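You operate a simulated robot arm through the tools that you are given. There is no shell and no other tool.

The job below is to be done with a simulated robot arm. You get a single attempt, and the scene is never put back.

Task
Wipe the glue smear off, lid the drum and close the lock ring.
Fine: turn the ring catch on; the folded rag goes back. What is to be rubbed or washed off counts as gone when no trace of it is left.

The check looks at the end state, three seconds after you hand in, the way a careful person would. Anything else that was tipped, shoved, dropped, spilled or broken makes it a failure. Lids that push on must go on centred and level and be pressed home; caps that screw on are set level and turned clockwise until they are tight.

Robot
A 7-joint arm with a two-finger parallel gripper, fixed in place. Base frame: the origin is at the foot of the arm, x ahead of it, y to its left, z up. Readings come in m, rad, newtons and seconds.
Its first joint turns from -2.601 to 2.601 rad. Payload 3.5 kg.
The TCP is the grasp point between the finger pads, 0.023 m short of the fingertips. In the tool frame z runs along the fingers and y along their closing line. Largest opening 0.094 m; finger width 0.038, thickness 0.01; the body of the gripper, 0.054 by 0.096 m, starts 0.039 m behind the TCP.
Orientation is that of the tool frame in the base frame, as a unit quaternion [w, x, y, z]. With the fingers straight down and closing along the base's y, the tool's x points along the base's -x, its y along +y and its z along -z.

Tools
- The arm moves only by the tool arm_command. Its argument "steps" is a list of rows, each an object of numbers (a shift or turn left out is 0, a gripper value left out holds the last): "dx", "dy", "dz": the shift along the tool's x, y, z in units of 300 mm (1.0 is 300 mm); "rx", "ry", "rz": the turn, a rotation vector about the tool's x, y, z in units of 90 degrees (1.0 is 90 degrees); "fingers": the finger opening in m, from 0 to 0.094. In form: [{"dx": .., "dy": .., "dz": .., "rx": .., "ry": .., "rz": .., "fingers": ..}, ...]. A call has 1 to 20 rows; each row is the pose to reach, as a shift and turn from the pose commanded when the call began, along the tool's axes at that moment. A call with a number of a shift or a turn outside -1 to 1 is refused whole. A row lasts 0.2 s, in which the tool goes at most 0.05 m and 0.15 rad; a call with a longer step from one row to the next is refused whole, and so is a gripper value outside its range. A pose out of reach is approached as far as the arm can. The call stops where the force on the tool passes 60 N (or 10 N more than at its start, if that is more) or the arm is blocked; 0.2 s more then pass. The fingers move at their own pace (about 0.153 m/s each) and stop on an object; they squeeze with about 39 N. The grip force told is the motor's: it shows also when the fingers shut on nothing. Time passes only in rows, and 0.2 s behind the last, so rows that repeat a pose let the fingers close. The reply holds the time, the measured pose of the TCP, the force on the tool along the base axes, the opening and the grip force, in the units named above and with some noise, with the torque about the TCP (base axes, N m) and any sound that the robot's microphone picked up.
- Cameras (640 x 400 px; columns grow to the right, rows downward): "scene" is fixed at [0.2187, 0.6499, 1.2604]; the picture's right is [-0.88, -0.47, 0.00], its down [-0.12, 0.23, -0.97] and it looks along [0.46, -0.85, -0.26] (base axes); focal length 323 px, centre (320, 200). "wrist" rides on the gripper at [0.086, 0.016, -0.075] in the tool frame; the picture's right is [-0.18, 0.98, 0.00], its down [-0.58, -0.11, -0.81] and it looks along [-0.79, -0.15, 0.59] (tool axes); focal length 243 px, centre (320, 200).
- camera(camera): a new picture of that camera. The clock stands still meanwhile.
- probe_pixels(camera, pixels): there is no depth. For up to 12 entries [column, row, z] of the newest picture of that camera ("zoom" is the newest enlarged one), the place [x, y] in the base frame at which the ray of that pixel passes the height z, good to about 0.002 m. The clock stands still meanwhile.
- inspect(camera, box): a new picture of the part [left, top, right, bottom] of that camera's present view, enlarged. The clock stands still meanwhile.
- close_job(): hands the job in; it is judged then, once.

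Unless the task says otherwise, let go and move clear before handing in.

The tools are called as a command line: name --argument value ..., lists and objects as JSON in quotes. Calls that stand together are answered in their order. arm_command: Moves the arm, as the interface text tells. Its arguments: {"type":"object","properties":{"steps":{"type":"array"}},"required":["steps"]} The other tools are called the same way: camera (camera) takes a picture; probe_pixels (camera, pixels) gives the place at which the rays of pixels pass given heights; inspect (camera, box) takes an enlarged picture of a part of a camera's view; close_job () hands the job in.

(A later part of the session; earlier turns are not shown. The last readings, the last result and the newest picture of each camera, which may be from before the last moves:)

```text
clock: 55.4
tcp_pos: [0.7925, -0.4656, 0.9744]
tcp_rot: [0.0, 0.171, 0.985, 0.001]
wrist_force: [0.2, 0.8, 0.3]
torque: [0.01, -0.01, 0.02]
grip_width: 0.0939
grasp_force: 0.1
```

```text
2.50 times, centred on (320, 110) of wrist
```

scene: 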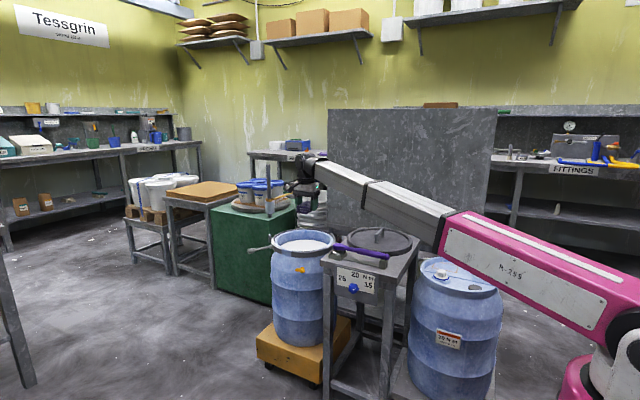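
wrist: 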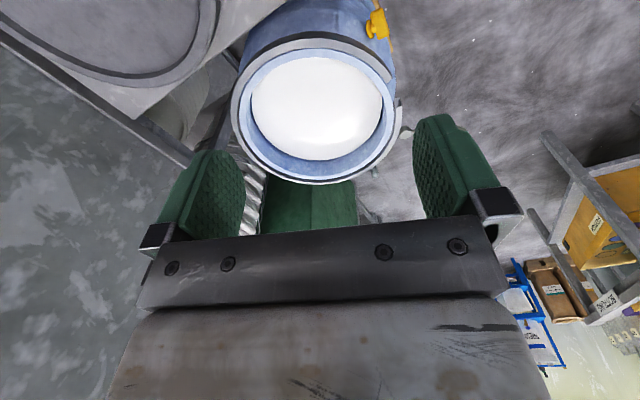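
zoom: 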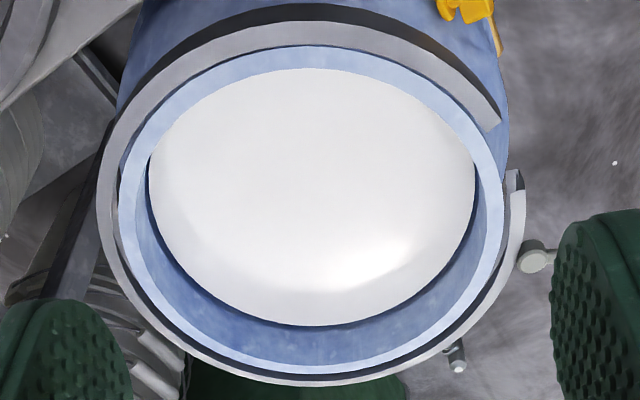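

The whole mouth is visible. I'll zoom into the left, right, near and far sections to pick out precise rim edges.

inspect --camera "wrist" --box '[230, 80, 290, 120]'

inspect --camera "wrist" --box '[360, 80, 420, 120]'

inspect --camera "wrist" --box '[290, 30, 350, 70]'

inspect --camera "wrist" --box '[290, 150, 350, 190]'

```text
10.00 times, centred on (260, 100) of wrist
```

zoom: 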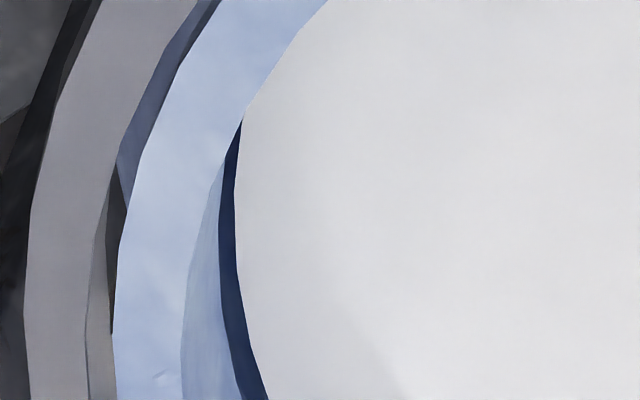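

```text
10.00 times, centred on (390, 100) of wrist
```

zoom: 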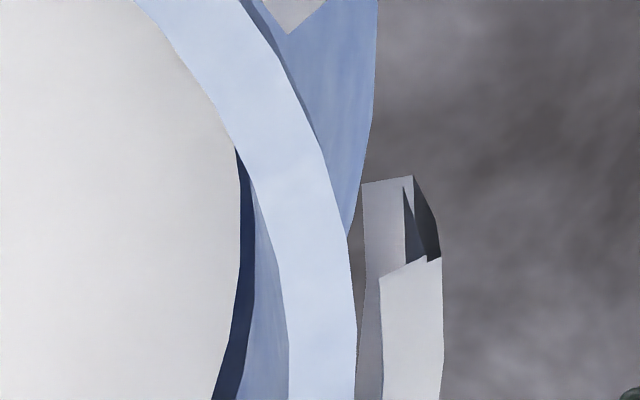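

```text
10.00 times, centred on (320, 50) of wrist
```

zoom: 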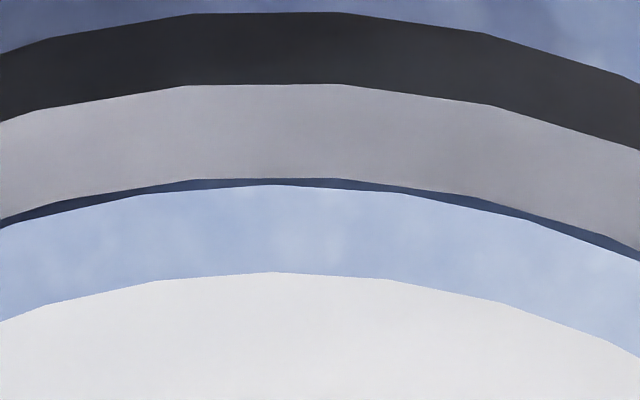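

```text
10.00 times, centred on (320, 170) of wrist
```

zoom: 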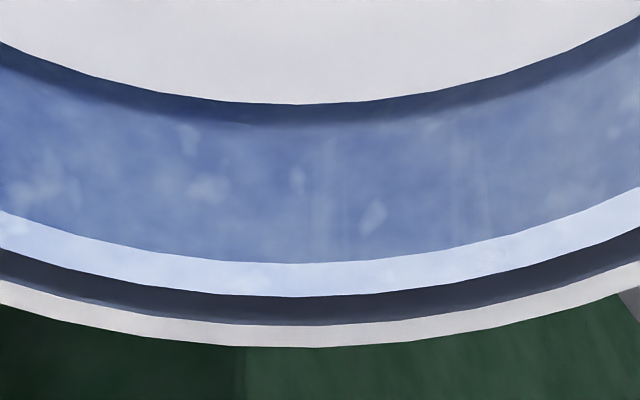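

probe_pixels --camera "wrist" --pixels '[[240.5, 100, 0.677], [239.3, 114, 0.677], [391.8, 100, 0.677], [393.7, 115, 0.677], [315, 48.5, 0.677], [288, 53, 0.677], [341, 52, 0.677], [317.5, 179.7, 0.677], [288, 175, 0.677], [352, 172.5, 0.677], [250, 80, 0.677], [381.8, 80, 0.677]]'

probe_pixels --camera "wrist" --pixels '[[319, 184.7, 0.679], [321, 38.4, 0.679], [230.5, 110, 0.679], [402.3, 115, 0.679], [321.5, 47.8, 0.679], [317.5, 182.5, 0.679]]'

```text
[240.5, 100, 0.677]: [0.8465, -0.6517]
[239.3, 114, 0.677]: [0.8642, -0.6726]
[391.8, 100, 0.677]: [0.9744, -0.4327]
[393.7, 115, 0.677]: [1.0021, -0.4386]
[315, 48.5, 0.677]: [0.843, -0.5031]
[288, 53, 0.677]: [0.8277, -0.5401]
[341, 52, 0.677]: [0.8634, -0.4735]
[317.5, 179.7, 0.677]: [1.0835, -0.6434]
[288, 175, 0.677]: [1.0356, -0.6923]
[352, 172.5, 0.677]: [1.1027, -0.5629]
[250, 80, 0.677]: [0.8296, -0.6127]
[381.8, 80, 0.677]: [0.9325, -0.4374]
```

```text
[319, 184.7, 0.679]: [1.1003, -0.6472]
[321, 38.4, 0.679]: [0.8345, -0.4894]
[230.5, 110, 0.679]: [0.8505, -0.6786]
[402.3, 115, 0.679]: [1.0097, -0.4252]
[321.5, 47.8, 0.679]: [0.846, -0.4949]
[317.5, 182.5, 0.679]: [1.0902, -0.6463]
```

The rim fits a circle centred at (0.963,-0.573) with radius about 0.140, consistent with earlier views. Before lifting the lid again I'll view the whole lid the same way to get its radius and centre against the handle.

arm_command --steps '[{"dx": 0.075, "dy": -0.026, "rz": 0.094}, {"dx": 0.15, "dy": -0.052, "rz": 0.188}, {"dx": 0.225, "dy": -0.078, "rz": 0.282}, {"dx": 0.3, "dy": -0.103, "rz": 0.376}, {"dx": 0.375, "dy": -0.129, "rz": 0.47}, {"dx": 0.45, "dy": -0.155, "rz": 0.563}, {"dx": 0.525, "dy": -0.181, "rz": 0.657}, {"dx": 0.525, "dy": -0.181, "rz": 0.657}, {"dx": 0.525, "dy": -0.181, "rz": 0.657}]'

camera --camera "wrist"

inspect --camera "wrist" --box '[210, 20, 430, 190]'

```text
clock: 57.4
tcp_pos: [0.6288, -0.4668, 0.9742]
tcp_rot: [0.0, 0.636, 0.772, 0.0]
wrist_force: [0.1, 1.0, 0.1]
torque: [-0.04, 0.0, 0.0]
grip_width: 0.0939
grasp_force: 0.1
```

```text
taken
```

wrist: 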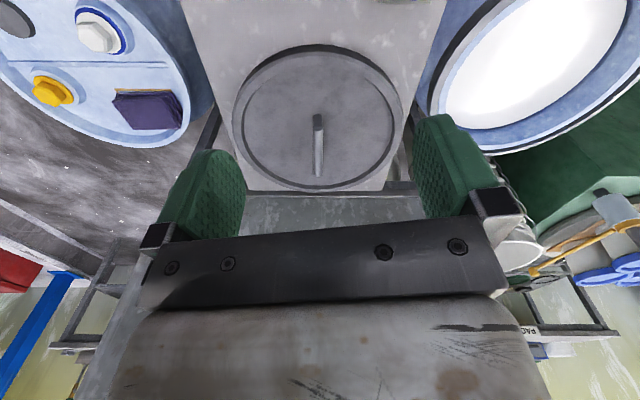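

```text
2.35 times, centred on (320, 105) of wrist
```

zoom: 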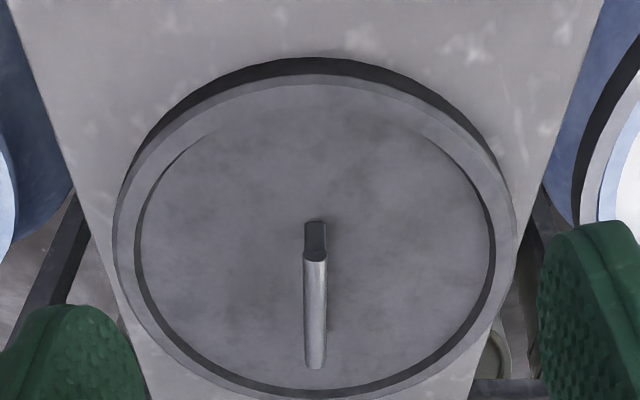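

inspect --camera "wrist" --box '[225, 100, 285, 140]'

inspect --camera "wrist" --box '[360, 100, 420, 140]'

inspect --camera "wrist" --box '[290, 35, 350, 75]'

inspect --camera "wrist" --box '[290, 155, 350, 195]'

```text
10.00 times, centred on (255, 120) of wrist
```

zoom: 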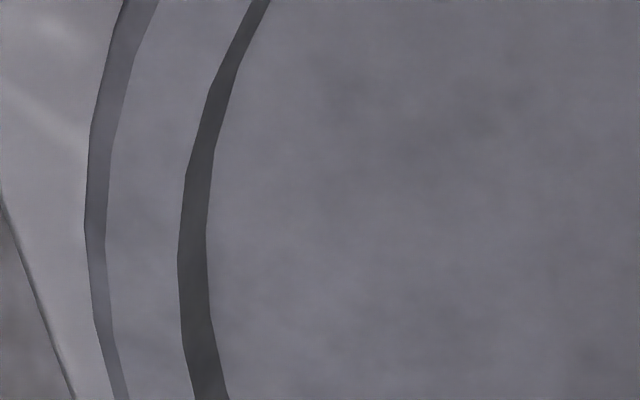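

```text
10.00 times, centred on (390, 120) of wrist
```

zoom: 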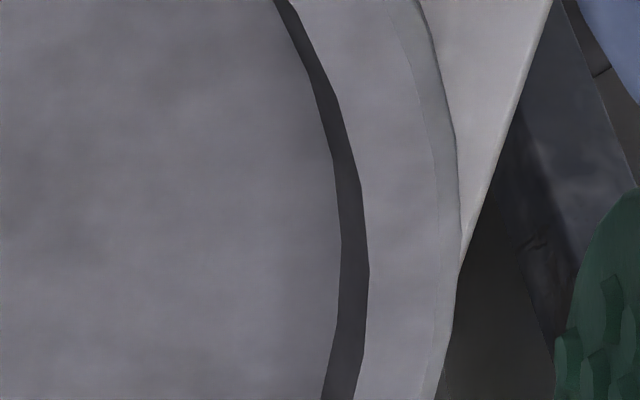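

```text
10.00 times, centred on (320, 55) of wrist
```

zoom: 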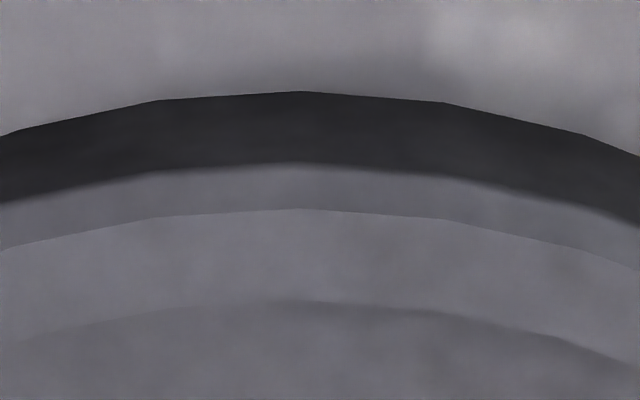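

```text
10.00 times, centred on (320, 175) of wrist
```

zoom: 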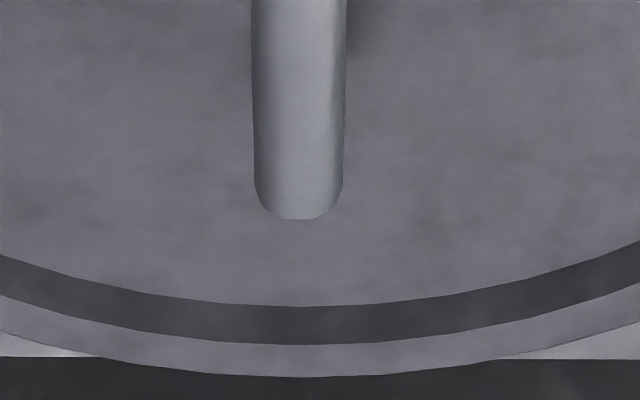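

probe_pixels --camera "wrist" --pixels '[[318, 44.2, 0.69], [318, 44.2, 0.7], [318, 51.3, 0.71], [318, 51.3, 0.72], [318, 192.7, 0.71], [318, 192.7, 0.72], [231.6, 121, 0.71], [231.6, 121, 0.72], [404.3, 123, 0.71], [404.3, 123, 0.72], [318, 176.9, 0.756], [317.5, 111, 0.756]]'

```text
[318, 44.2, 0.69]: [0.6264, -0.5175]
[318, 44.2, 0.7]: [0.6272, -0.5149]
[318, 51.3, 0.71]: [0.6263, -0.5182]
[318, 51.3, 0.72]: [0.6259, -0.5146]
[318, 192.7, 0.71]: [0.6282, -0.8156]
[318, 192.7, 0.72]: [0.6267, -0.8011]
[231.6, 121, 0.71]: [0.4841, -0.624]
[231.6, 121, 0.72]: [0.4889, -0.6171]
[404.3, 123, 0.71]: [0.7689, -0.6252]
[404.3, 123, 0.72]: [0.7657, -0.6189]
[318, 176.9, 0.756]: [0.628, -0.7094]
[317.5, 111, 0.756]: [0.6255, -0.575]
```

The lid's outer radius is about 0.1425 with its wall spanning z 0.7045–0.722, and it is centred on the handle. The drum rim has radius 0.140, with the open ring just outside it. I'll go back over the handle and regrasp at the same place.

arm_command --steps '[{"dx": -0.124, "dy": -0.025, "rz": 0.025, "fingers": 0.06}, {"dx": -0.247, "dy": -0.05, "rz": 0.05}, {"dx": -0.371, "dy": -0.075, "rz": 0.075}, {"dx": -0.494, "dy": -0.1, "rz": 0.1}, {"dx": -0.618, "dy": -0.125, "rz": 0.122}, {"dx": -0.618, "dy": -0.125, "rz": 0.122, "dz": 0.15}, {"dx": -0.618, "dy": -0.125, "rz": 0.122, "dz": 0.3}, {"dx": -0.618, "dy": -0.125, "rz": 0.122, "dz": 0.45}, {"dx": -0.618, "dy": -0.125, "rz": 0.122, "dz": 0.57}, {"dx": -0.618, "dy": -0.125, "rz": 0.122, "dz": 0.57}]'

camera --camera "wrist"

probe_pixels --camera "wrist" --pixels '[[327, 176, 0.754], [294, 12, 0.754]]'

```text
clock: 59.6
tcp_pos: [0.6289, -0.6541, 0.8036]
tcp_rot: [0.0, 0.707, 0.708, 0.0]
wrist_force: [-0.2, 0.8, 0.2]
torque: [-0.01, 0.0, 0.01]
grip_width: 0.0598
grasp_force: 0.1
```

```text
taken
```

wrist: 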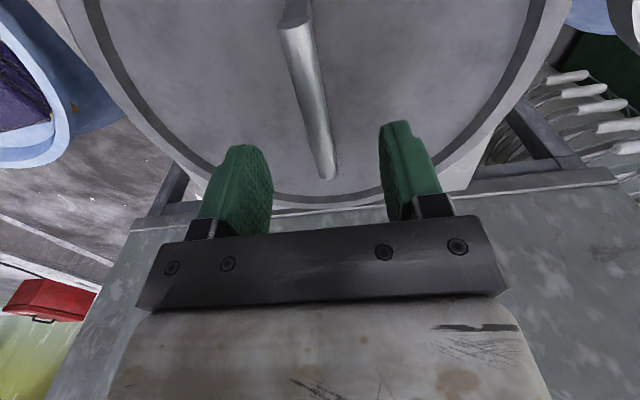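

```text
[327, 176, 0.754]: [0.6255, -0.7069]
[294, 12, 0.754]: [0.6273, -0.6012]
```

inspect --camera "wrist" --box '[220, 0, 440, 190]'

probe_pixels --camera "wrist" --pixels '[[329, 180, 0.75], [296, 15, 0.754], [329, 181, 0.754]]'

```text
2.11 times, centred on (330, 95) of wrist
```

zoom: 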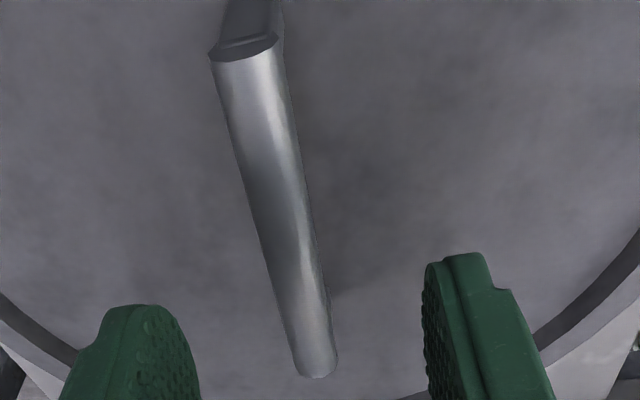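

```text
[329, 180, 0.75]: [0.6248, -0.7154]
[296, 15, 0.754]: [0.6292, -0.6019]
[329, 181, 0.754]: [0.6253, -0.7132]
```

The bar's ends now suggest the TCP is about 4 mm to +y and 2 mm to +x of the handle centre. I'll correct this, descend and grip.

arm_command --steps '[{"dx": -0.0125, "dy": -0.006, "dz": 0.06}, {"dx": -0.0125, "dy": -0.006, "dz": 0.14}, {"dx": -0.0125, "dy": -0.006, "dz": 0.178}, {"dx": -0.0125, "dy": -0.006, "dz": 0.178}, {"dx": -0.0125, "dy": -0.006, "dz": 0.178, "fingers": 0.0}, {"dx": -0.0125, "dy": -0.006, "dz": 0.178, "fingers": 0.0}, {"dx": -0.0125, "dy": -0.006, "dz": 0.178, "fingers": 0.0}]'

inspect --camera "wrist" --box '[220, 0, 440, 230]'

```text
clock: 61.2
tcp_pos: [0.6248, -0.657, 0.7506]
tcp_rot: [0.0, 0.707, 0.707, -0.001]
wrist_force: [0.2, 0.6, -0.1]
torque: [-0.07, -0.02, -0.03]
grip_width: 0.0152
grasp_force: 38.9
```

```text
1.74 times, centred on (330, 115) of wrist
```

zoom: 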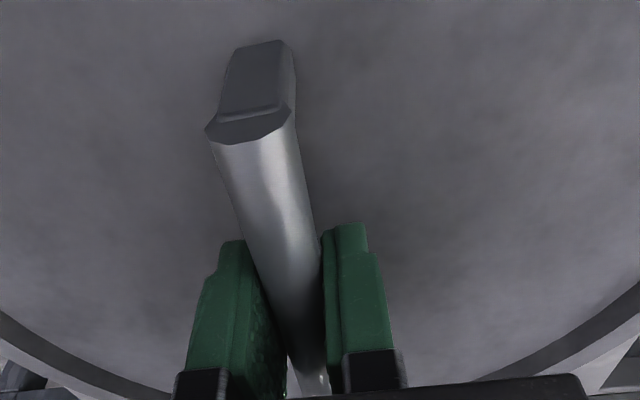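

camera --camera "wrist"

probe_pixels --camera "wrist" --pixels '[[288.5, 82, 0.756], [288.5, 80, 0.75], [311, 228, 0.752]]'

```text
taken
```

wrist: 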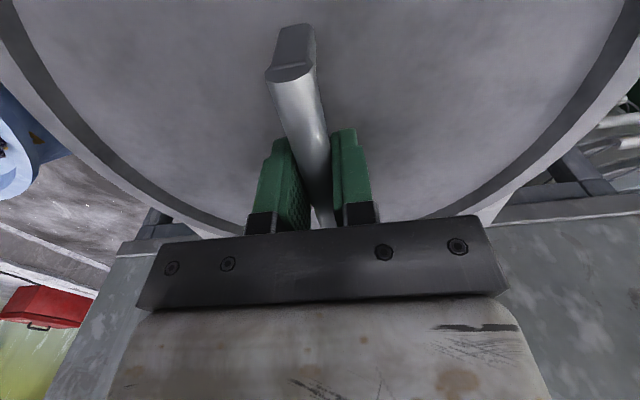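

```text
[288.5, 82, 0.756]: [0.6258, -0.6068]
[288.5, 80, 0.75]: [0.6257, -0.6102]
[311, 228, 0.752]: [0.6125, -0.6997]
```

The handle is gripped near its centre (bar end 49 mm from the TCP). I'll lift to about 0.90 and start carrying the lid towards the drum.

arm_command --steps '[{"dz": -0.04}, {"dz": -0.12}, {"dz": -0.24}, {"dz": -0.36}, {"dz": -0.46}, {"dz": -0.5, "dy": 0.06, "dx": 0.015}, {"dz": -0.5, "dy": 0.16, "dx": 0.04}, {"dz": -0.5, "dy": 0.27, "dx": 0.068}, {"dz": -0.5, "dy": 0.38, "dx": 0.095}, {"dz": -0.5, "dy": 0.49, "dx": 0.123}, {"dz": -0.5, "dy": 0.6, "dx": 0.15}, {"dz": -0.5, "dy": 0.71, "dx": 0.178}, {"dz": -0.5, "dy": 0.82, "dx": 0.205}, {"dz": -0.5, "dy": 0.92, "dx": 0.23}, {"dz": -0.5, "dy": 0.98, "dx": 0.245}, {"dz": -0.5, "dy": 0.98, "dx": 0.245}]'

camera --camera "scene"

camera --camera "wrist"

```text
clock: 64.6
tcp_pos: [0.9183, -0.583, 0.9041]
tcp_rot: [0.001, 0.706, 0.708, 0.0]
wrist_force: [0.0, 0.4, -3.2]
torque: [-0.01, 0.04, 0.03]
grip_width: 0.0153
grasp_force: 38.8
```

```text
taken
```

scene: 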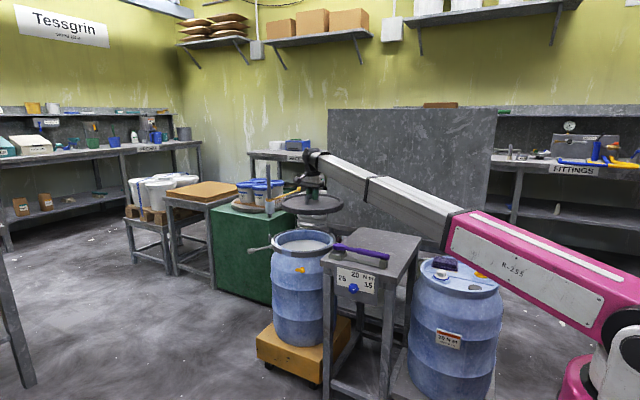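

```text
taken
```

wrist: 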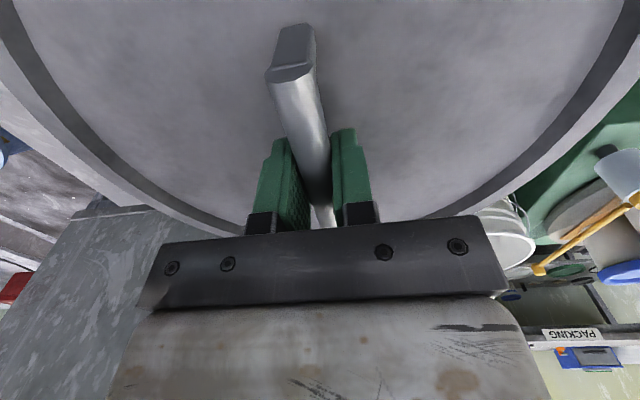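

The lid hangs level beside the drum. I'll move over the rim centre (0.9625,-0.5725) and lower to z≈0.76, leaving the lid's wall about 34 mm above the ring.

arm_command --steps '[{"dy": 0.05, "dx": 0.012}, {"dy": 0.1, "dx": 0.024, "dz": 0.05}, {"dy": 0.147, "dx": 0.035, "dz": 0.15}, {"dy": 0.147, "dx": 0.035, "dz": 0.26}, {"dy": 0.147, "dx": 0.035, "dz": 0.36}, {"dy": 0.147, "dx": 0.035, "dz": 0.44}, {"dy": 0.147, "dx": 0.035, "dz": 0.48}, {"dy": 0.147, "dx": 0.035, "dz": 0.48}]'

camera --camera "wrist"

inspect --camera "scene" --box '[255, 200, 355, 265]'

```text
clock: 66.4
tcp_pos: [0.9635, -0.5729, 0.7588]
tcp_rot: [0.0, 0.707, 0.707, 0.0]
wrist_force: [1.1, -0.2, -2.4]
torque: [-0.01, 0.01, 0.01]
grip_width: 0.015
grasp_force: 39.0
```

```text
taken
```

wrist: 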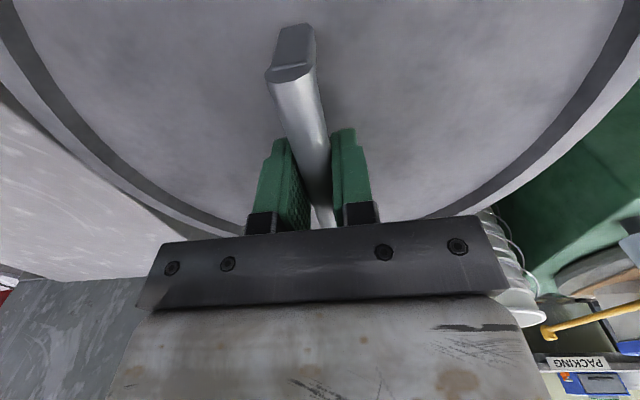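

```text
6.15 times, centred on (305, 232) of scene
```

zoom: 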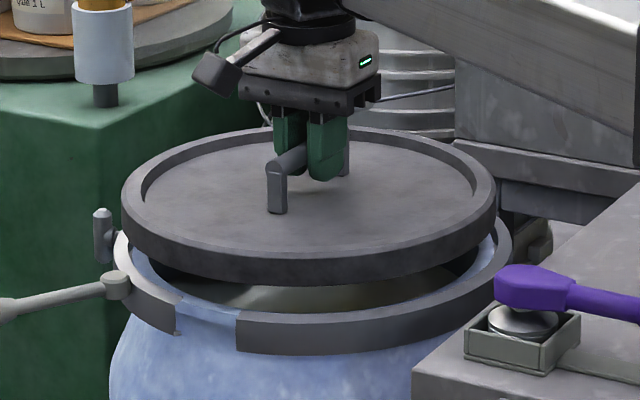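

In the scene zoom, the lid's mid-column (303.2) matches the rim's mid-column (303.5) within a millimetre. I'll lower to about 14 mm above the ring and check again.

arm_command --steps '[{"dz": 0.03}, {"dz": 0.06}, {"dz": 0.065}, {"dz": 0.065}]'

inspect --camera "scene" --box '[262, 215, 346, 265]'

inspect --camera "wrist" --box '[0, 0, 250, 250]'

inspect --camera "wrist" --box '[420, 0, 640, 250]'

```text
clock: 67.4
tcp_pos: [0.9622, -0.5726, 0.7365]
tcp_rot: [-0.001, 0.707, 0.707, 0.0]
wrist_force: [0.6, 0.0, -2.1]
torque: [-0.01, -0.01, 0.0]
grip_width: 0.0151
grasp_force: 39.3
```

```text
7.62 times, centred on (304, 240) of scene
```

zoom: 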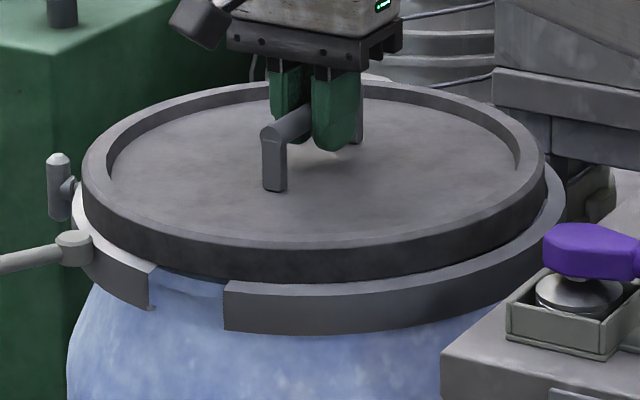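

```text
1.60 times, centred on (125, 125) of wrist
```

zoom: 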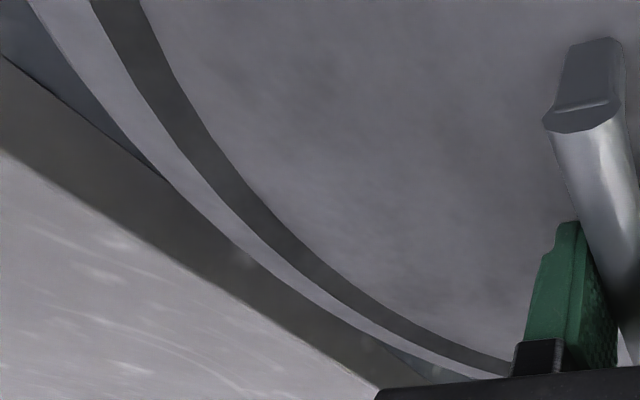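

```text
1.60 times, centred on (530, 125) of wrist
```

zoom: 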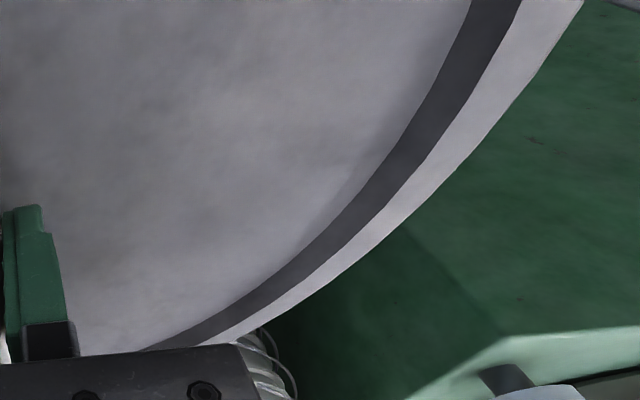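

The lid looks slightly left of the ring in the scene zoom. I'll measure the left and right edges at higher magnification.

inspect --camera "scene" --box '[264, 234, 288, 249]'

inspect --camera "scene" --box '[322, 230, 346, 245]'

inspect --camera "scene" --box '[280, 240, 304, 255]'

```text
16.00 times, centred on (276, 242) of scene
```

zoom: 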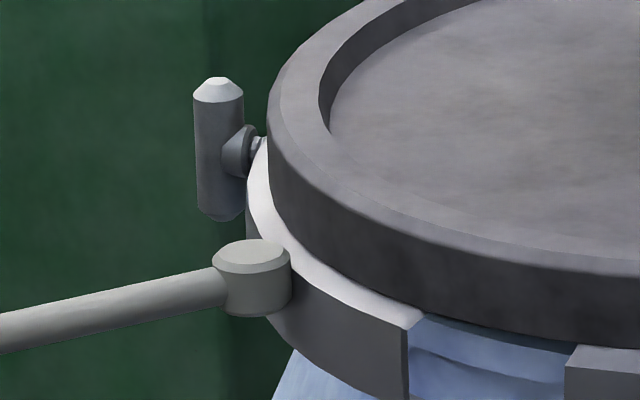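

```text
16.00 times, centred on (334, 238) of scene
```

zoom: 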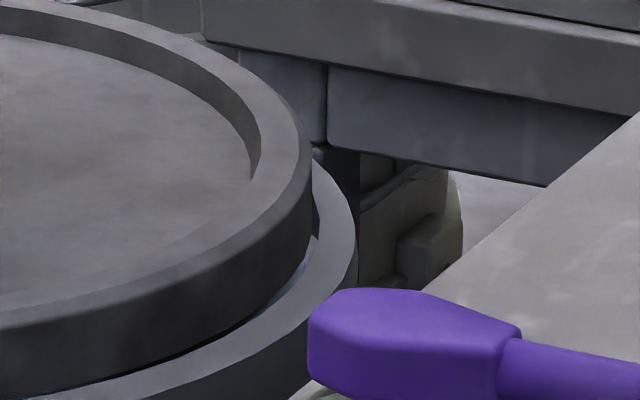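

```text
16.00 times, centred on (292, 248) of scene
```

zoom: 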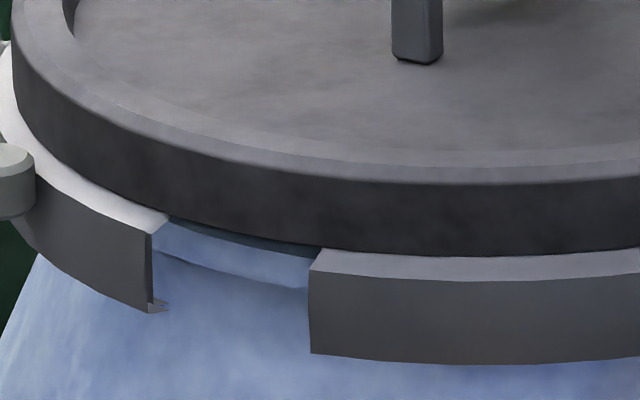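

At 16x the lid spans columns 272.7–333.5 and the rim spanned 274.6–333.1, so the lid is about 3 mm too far towards (+0.88,+0.47). I'll correct that and lower until it is a few millimetres above the ring.

arm_command --steps '[{"dy": -0.005, "dx": -0.0025}, {"dy": -0.009, "dx": -0.0047}, {"dy": -0.009, "dx": -0.0047, "dz": 0.01}, {"dy": -0.009, "dx": -0.0047, "dz": 0.02}, {"dy": -0.009, "dx": -0.0047, "dz": 0.02}]'

inspect --camera "scene" --box '[264, 234, 288, 249]'

inspect --camera "scene" --box '[322, 230, 346, 245]'

inspect --camera "scene" --box '[280, 240, 304, 255]'

camera --camera "wrist"

```text
clock: 68.6
tcp_pos: [0.9598, -0.5748, 0.7327]
tcp_rot: [0.0, 0.706, 0.708, 0.0]
wrist_force: [0.1, -0.3, -3.6]
torque: [-0.01, 0.01, 0.0]
grip_width: 0.015
grasp_force: 39.5
```

```text
16.00 times, centred on (276, 242) of scene
```

zoom: 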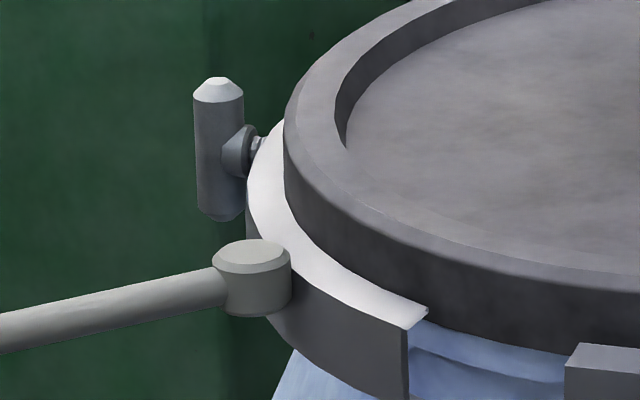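

```text
16.00 times, centred on (334, 238) of scene
```

zoom: 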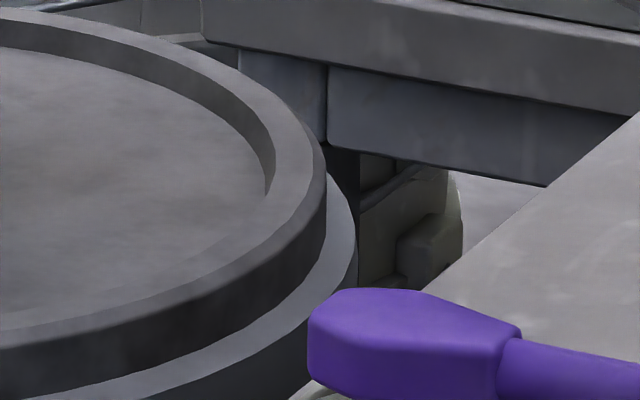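

```text
16.00 times, centred on (292, 248) of scene
```

zoom: 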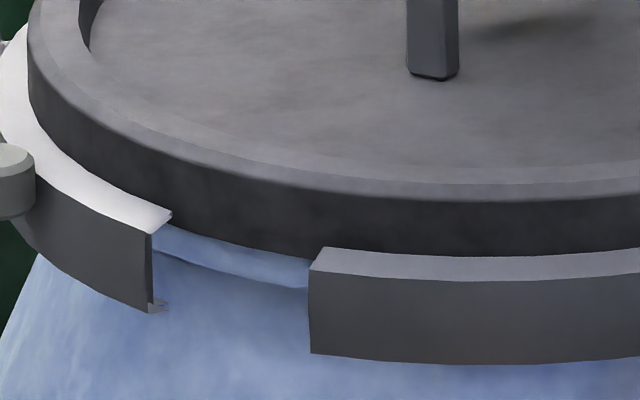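

```text
taken
```

wrist: 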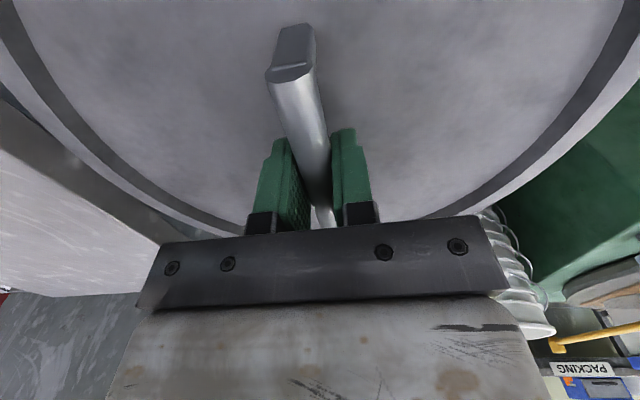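

The lid now spans columns 273.75–334.4, within about 1 mm of the rim's mid-column, with ring margins of 2.4 and 1.9 px on the two sides. I'll lower in small steps while watching force and torque for any contact with the ring.

arm_command --steps '[{"dz": 0.007, "dy": 0.002}, {"dz": 0.014, "dy": 0.002}, {"dz": 0.02, "dy": 0.002}, {"dz": 0.02, "dy": 0.002}]'

inspect --camera "scene" --box '[280, 240, 304, 255]'

inspect --camera "scene" --box '[262, 215, 346, 265]'

```text
clock: 69.6
tcp_pos: [0.9605, -0.5729, 0.7265]
tcp_rot: [0.0, 0.706, 0.708, 0.0]
wrist_force: [0.0, -0.2, -3.0]
torque: [-0.03, -0.01, -0.01]
grip_width: 0.0152
grasp_force: 38.8
```

```text
16.00 times, centred on (292, 248) of scene
```

zoom: 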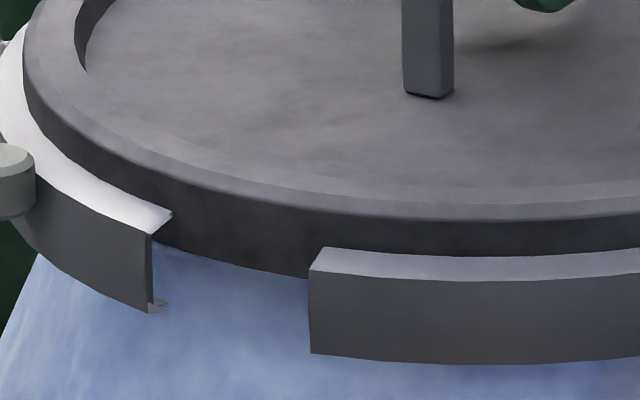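

```text
7.62 times, centred on (304, 240) of scene
```

zoom: 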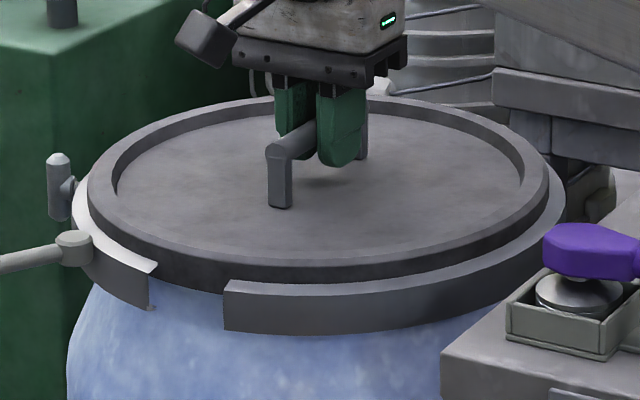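

The lid's wall has slipped inside the ring with no contact force (-3.0 N is just its weight), and the margins are equal at 16 px on both sides in the zoom. I'll continue down in small steps until it seats.

arm_command --steps '[{"dz": 0.005}, {"dz": 0.01}, {"dz": 0.015}, {"dz": 0.015}]'

inspect --camera "scene" --box '[262, 215, 346, 265]'

```text
clock: 70.6
tcp_pos: [0.9609, -0.5756, 0.7218]
tcp_rot: [-0.001, 0.706, 0.708, 0.0]
wrist_force: [0.3, 0.0, -3.0]
torque: [-0.03, -0.01, -0.01]
grip_width: 0.0149
grasp_force: 39.1
```

```text
7.62 times, centred on (304, 240) of scene
```

zoom: 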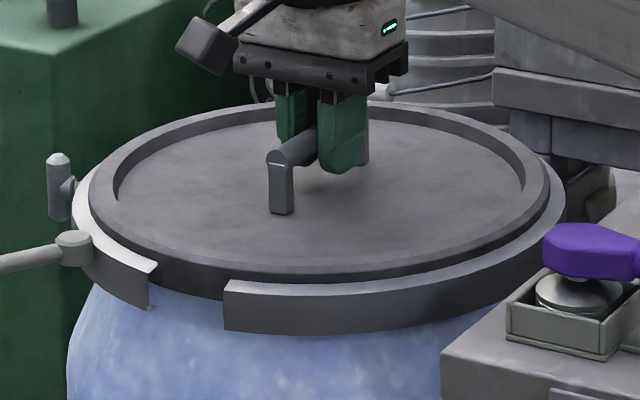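

Still free of contact at z 0.722 and centred. I'll keep going down.

arm_command --steps '[{"dz": 0.004}, {"dz": 0.008}, {"dz": 0.012}, {"dz": 0.012}]'

inspect --camera "scene" --box '[262, 215, 346, 265]'

```text
clock: 71.6
tcp_pos: [0.9602, -0.5738, 0.7182]
tcp_rot: [0.001, 0.706, 0.708, 0.0]
wrist_force: [-2.1, -0.4, 3.7]
torque: [0.14, -0.01, 0.03]
grip_width: 0.0152
grasp_force: 38.9
```

```text
7.62 times, centred on (304, 240) of scene
```

zoom: 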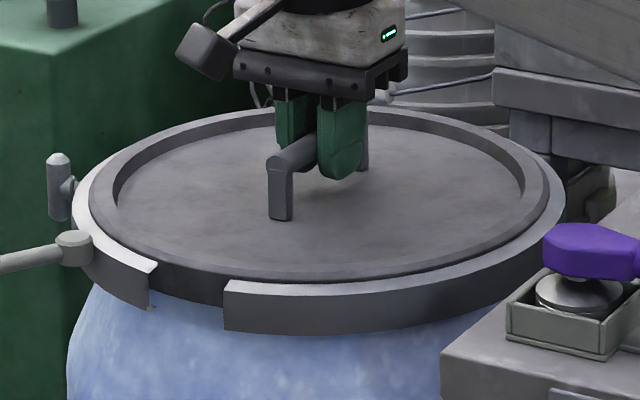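

First contact at z 0.718: 3.7 N with little torque (0.14 N·m), so it is landing evenly. I'll press down gradually to seat it home.

arm_command --steps '[{"dz": 0.003}, {"dz": 0.006}, {"dz": 0.009}, {"dz": 0.009}]'

```text
clock: 72.6
tcp_pos: [0.9604, -0.5738, 0.717]
tcp_rot: [0.001, 0.707, 0.708, 0.0]
wrist_force: [2.3, -5.4, 29.3]
torque: [-0.05, -0.02, 0.04]
grip_width: 0.0153
grasp_force: 39.3
```

The force is 29 N at z 0.717 with almost no torque. I'll press a bit further to see whether it clicks home.

arm_command --steps '[{"dz": 0.003}, {"dz": 0.006}, {"dz": 0.009}, {"dz": 0.009}]'

inspect --camera "scene" --box '[262, 215, 346, 265]'

```text
clock: 73.6
tcp_pos: [0.9609, -0.5732, 0.712]
tcp_rot: [0.001, 0.706, 0.708, 0.0]
wrist_force: [4.5, -2.4, 29.6]
torque: [0.09, -0.01, -0.01]
grip_width: 0.015
grasp_force: 39.0
```

```text
7.62 times, centred on (304, 240) of scene
```

zoom: 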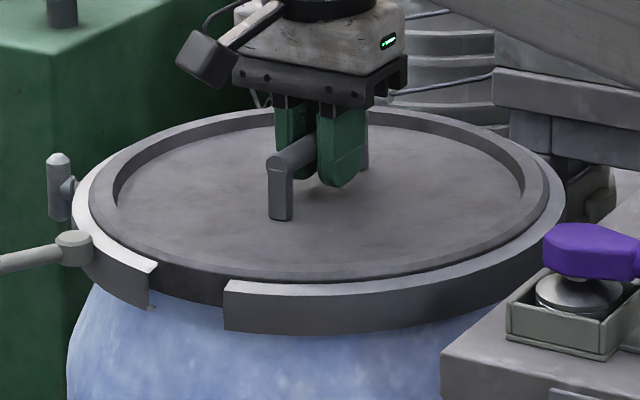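

The image shows the lid unchanged while the fingers slid down the bar, so my grip slips at about 30 N. To press home properly I'll release, rise, close the fingers and push with the fingertips on the bar's middle.

arm_command --steps '[{"dz": -0.005}, {"dz": -0.005, "fingers": 0.05}, {"dz": -0.005, "fingers": 0.05}, {"dz": -0.005, "fingers": 0.05}, {"dz": -0.1}, {"dz": -0.2}, {"dz": -0.27}, {"dz": -0.27, "fingers": 0.0}, {"dz": -0.27, "fingers": 0.0}, {"dz": -0.27, "fingers": 0.0}]'

inspect --camera "scene" --box '[262, 205, 346, 260]'

camera --camera "wrist"

```text
clock: 75.8
tcp_pos: [0.9597, -0.5755, 0.7961]
tcp_rot: [0.0, 0.706, 0.708, -0.001]
wrist_force: [0.1, -0.1, 0.0]
torque: [-0.03, 0.01, 0.0]
grip_width: 0.0001
grasp_force: 39.5
```

```text
7.27 times, centred on (304, 232) of scene
```

zoom: 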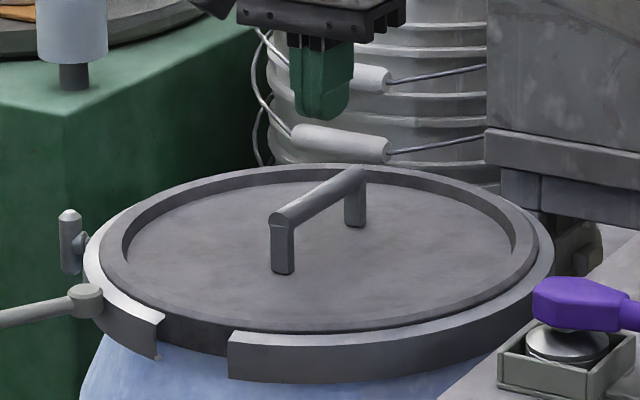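

```text
taken
```

wrist: 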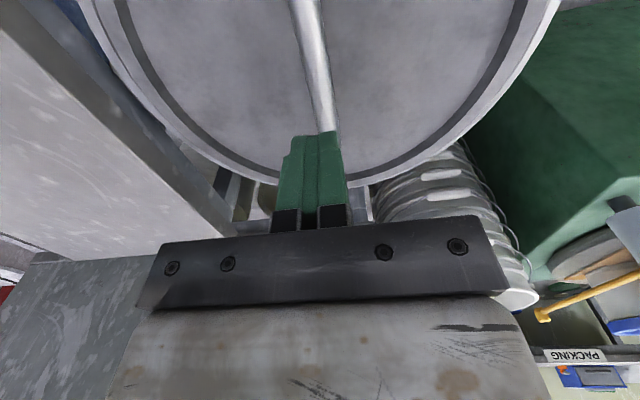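

The lid sits level in the ring and the closed fingers are over the bar. I'll come down onto the bar's middle and press.

arm_command --steps '[{"dz": 0.05, "fingers": 0.0}, {"dz": 0.1}, {"dz": 0.14}, {"dz": 0.15}, {"dz": 0.155}, {"dz": 0.155}]'

inspect --camera "scene" --box '[262, 205, 346, 260]'

```text
clock: 77.2
tcp_pos: [0.9601, -0.5761, 0.7487]
tcp_rot: [0.0, 0.706, 0.708, 0.0]
wrist_force: [-1.0, -0.6, 3.4]
torque: [0.01, 0.0, 0.02]
grip_width: 0.0
grasp_force: 39.2
```

```text
7.27 times, centred on (304, 232) of scene
```

zoom: 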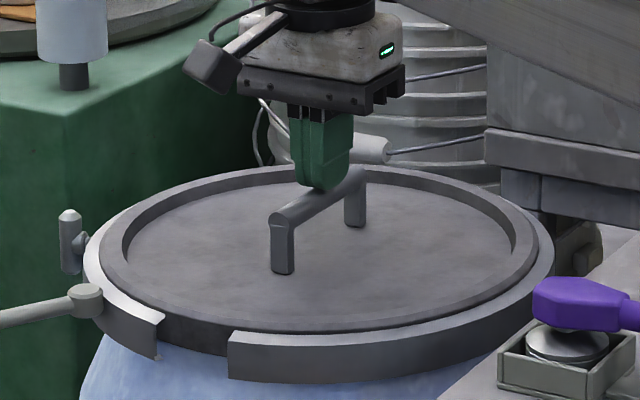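

The fingertips touch the bar at z 0.7487 with 3.4 N. I'll increase the push in small steps.

arm_command --steps '[{"dz": 0.003}, {"dz": 0.006}, {"dz": 0.008}, {"dz": 0.008}]'

```text
clock: 78.2
tcp_pos: [0.9611, -0.5748, 0.7477]
tcp_rot: [0.002, 0.707, 0.707, 0.0]
wrist_force: [4.2, -11.4, 43.1]
torque: [-0.06, -0.11, 0.15]
grip_width: 0.0
grasp_force: 39.0
```

arm_command --steps '[{"dz": 0.002}, {"dz": 0.004}, {"dz": 0.006}, {"dz": 0.008}, {"dz": 0.01}, {"dz": 0.01}]'

inspect --camera "scene" --box '[262, 205, 346, 260]'

```text
clock: 78.8
tcp_pos: [0.9606, -0.5756, 0.748]
tcp_rot: [0.002, 0.707, 0.708, 0.0]
wrist_force: [-3.8, -0.4, 13.5]
torque: [0.18, 0.1, 0.07]
grip_width: 0.0
grasp_force: 38.8
stopped in row 2: the force on the tool passed its limit at 63 N (the readings are from after the stop); the commanded pose is now the measured one
```

```text
7.27 times, centred on (304, 232) of scene
```

zoom: 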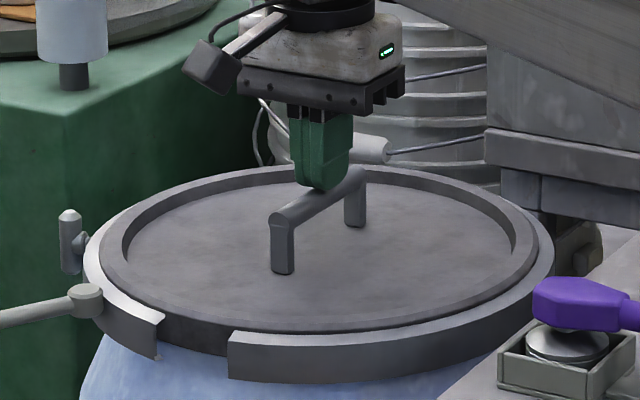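

The force passed 60 N with no further lid movement, so the lid is fully home. I'll rise and move to a viewpoint over the lever and the orange catch.

arm_command --steps '[{"dz": -0.1}, {"dz": -0.25}, {"dz": -0.4}, {"dz": -0.4, "dx": 0.15}, {"dz": -0.4, "dx": 0.3}, {"dz": -0.4, "dx": 0.45}, {"dz": -0.4, "dx": 0.6}, {"dz": -0.4, "dx": 0.6}]'

camera --camera "wrist"

inspect --camera "wrist" --box '[160, 0, 480, 200]'

inspect --camera "scene" --box '[240, 225, 340, 285]'

```text
clock: 80.6
tcp_pos: [0.9641, -0.3967, 0.8654]
tcp_rot: [0.001, 0.707, 0.708, -0.001]
wrist_force: [0.1, -0.4, -0.6]
torque: [-0.02, 0.03, -0.05]
grip_width: 0.0
grasp_force: 39.1
```

```text
taken
```

wrist: 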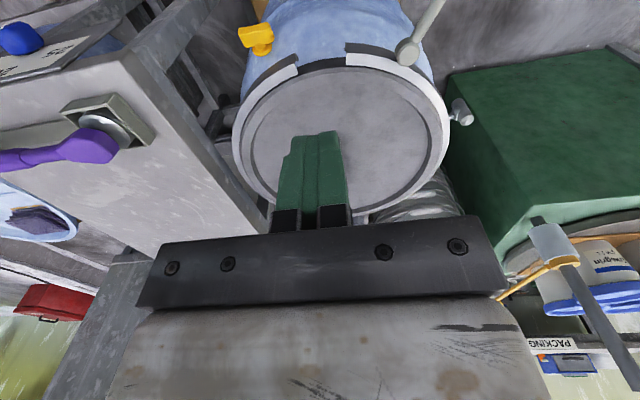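

```text
2.00 times, centred on (320, 100) of wrist
```

zoom: 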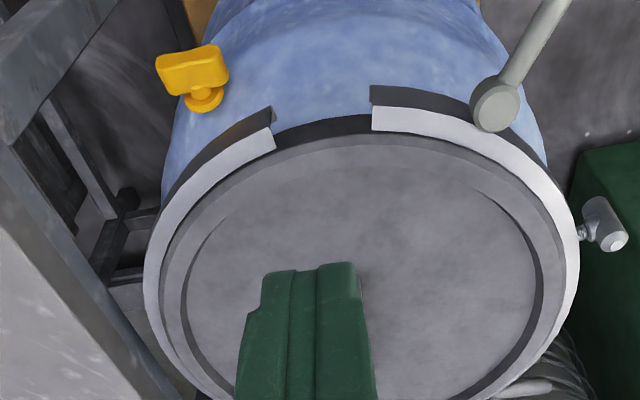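

```text
6.40 times, centred on (290, 255) of scene
```

zoom: 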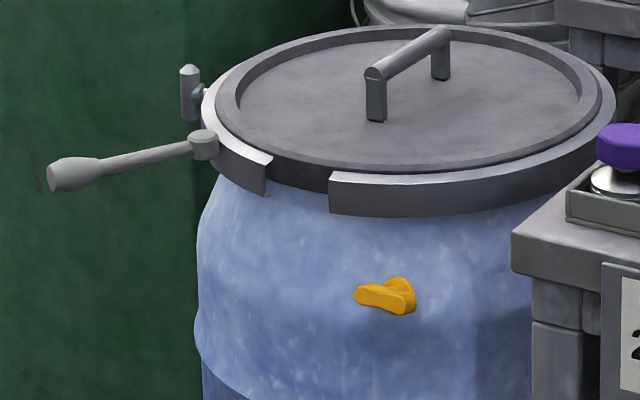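

The lid sits evenly within the ring. I'll zoom in on the lever, the T-shaped post and the orange catch to understand the mechanism.

inspect --camera "scene" --box '[285, 255, 317, 275]'

inspect --camera "wrist" --box '[225, 10, 305, 60]'

inspect --camera "wrist" --box '[380, 0, 480, 130]'

inspect --camera "scene" --box '[244, 230, 292, 260]'

```text
16.00 times, centred on (301, 265) of scene
```

zoom: 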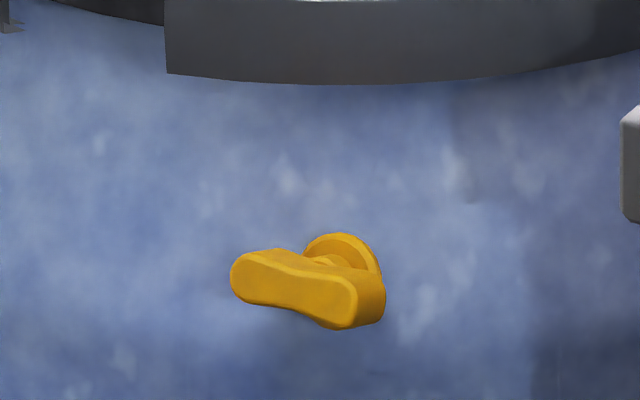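

```text
8.00 times, centred on (265, 35) of wrist
```

zoom: 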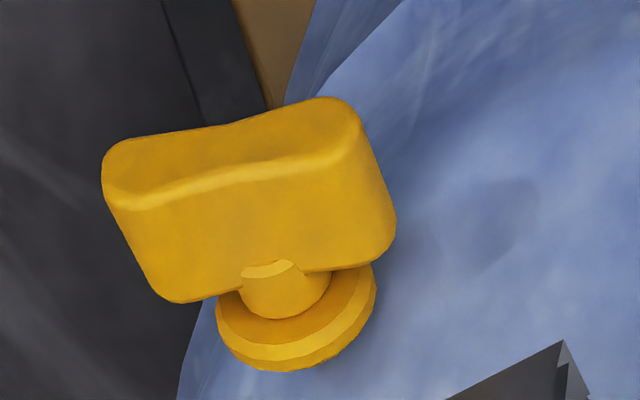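

```text
3.08 times, centred on (430, 65) of wrist
```

zoom: 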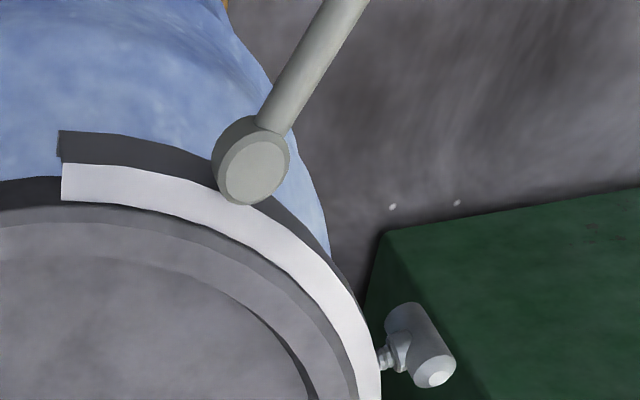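

```text
13.33 times, centred on (268, 245) of scene
```

zoom: 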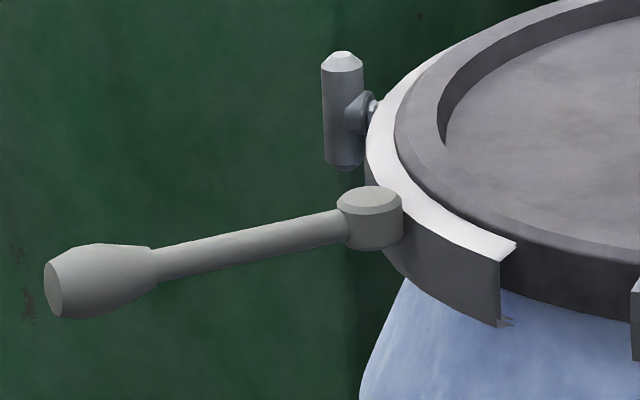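

The mechanism is now clear. The lever pivots on a vertical boss at about (1.05,-0.43). The grey T-bar on a stud at about (1.12,-0.51) sits where the lever's tip lands when folded along the ring, so it is the turn catch. The orange wing is too far below the ring to catch anything. I'll test reach out there, well above the lever.

arm_command --steps '[{"dy": 0.12, "dz": 0.05, "fingers": 0.0}, {"dy": 0.24, "dz": 0.1}, {"dy": 0.36, "dz": 0.16}, {"dy": 0.453, "dz": 0.217}, {"dy": 0.453, "dz": 0.217}]'

camera --camera "wrist"

inspect --camera "scene" --box '[235, 190, 335, 265]'

```text
clock: 81.8
tcp_pos: [1.0987, -0.3953, 0.8024]
tcp_rot: [0.001, 0.707, 0.708, 0.001]
wrist_force: [0.1, 0.3, 0.0]
torque: [-0.02, 0.02, -0.02]
grip_width: 0.0001
grasp_force: 38.8
```

```text
taken
```

wrist: 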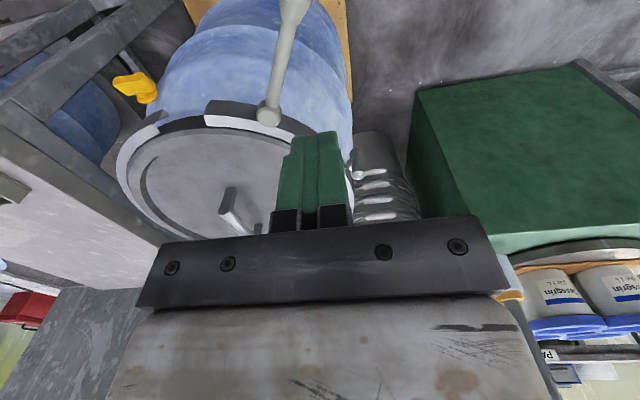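

```text
5.33 times, centred on (285, 228) of scene
```

zoom: 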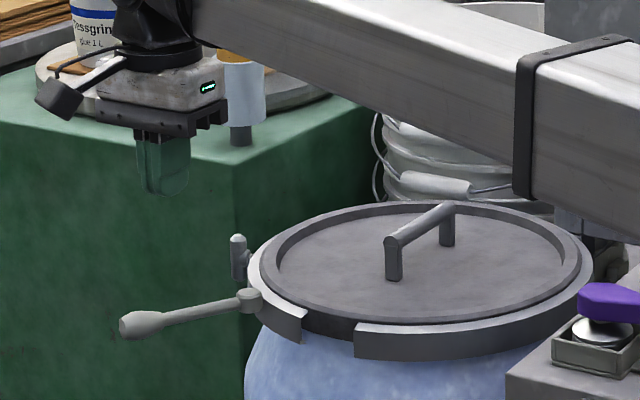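

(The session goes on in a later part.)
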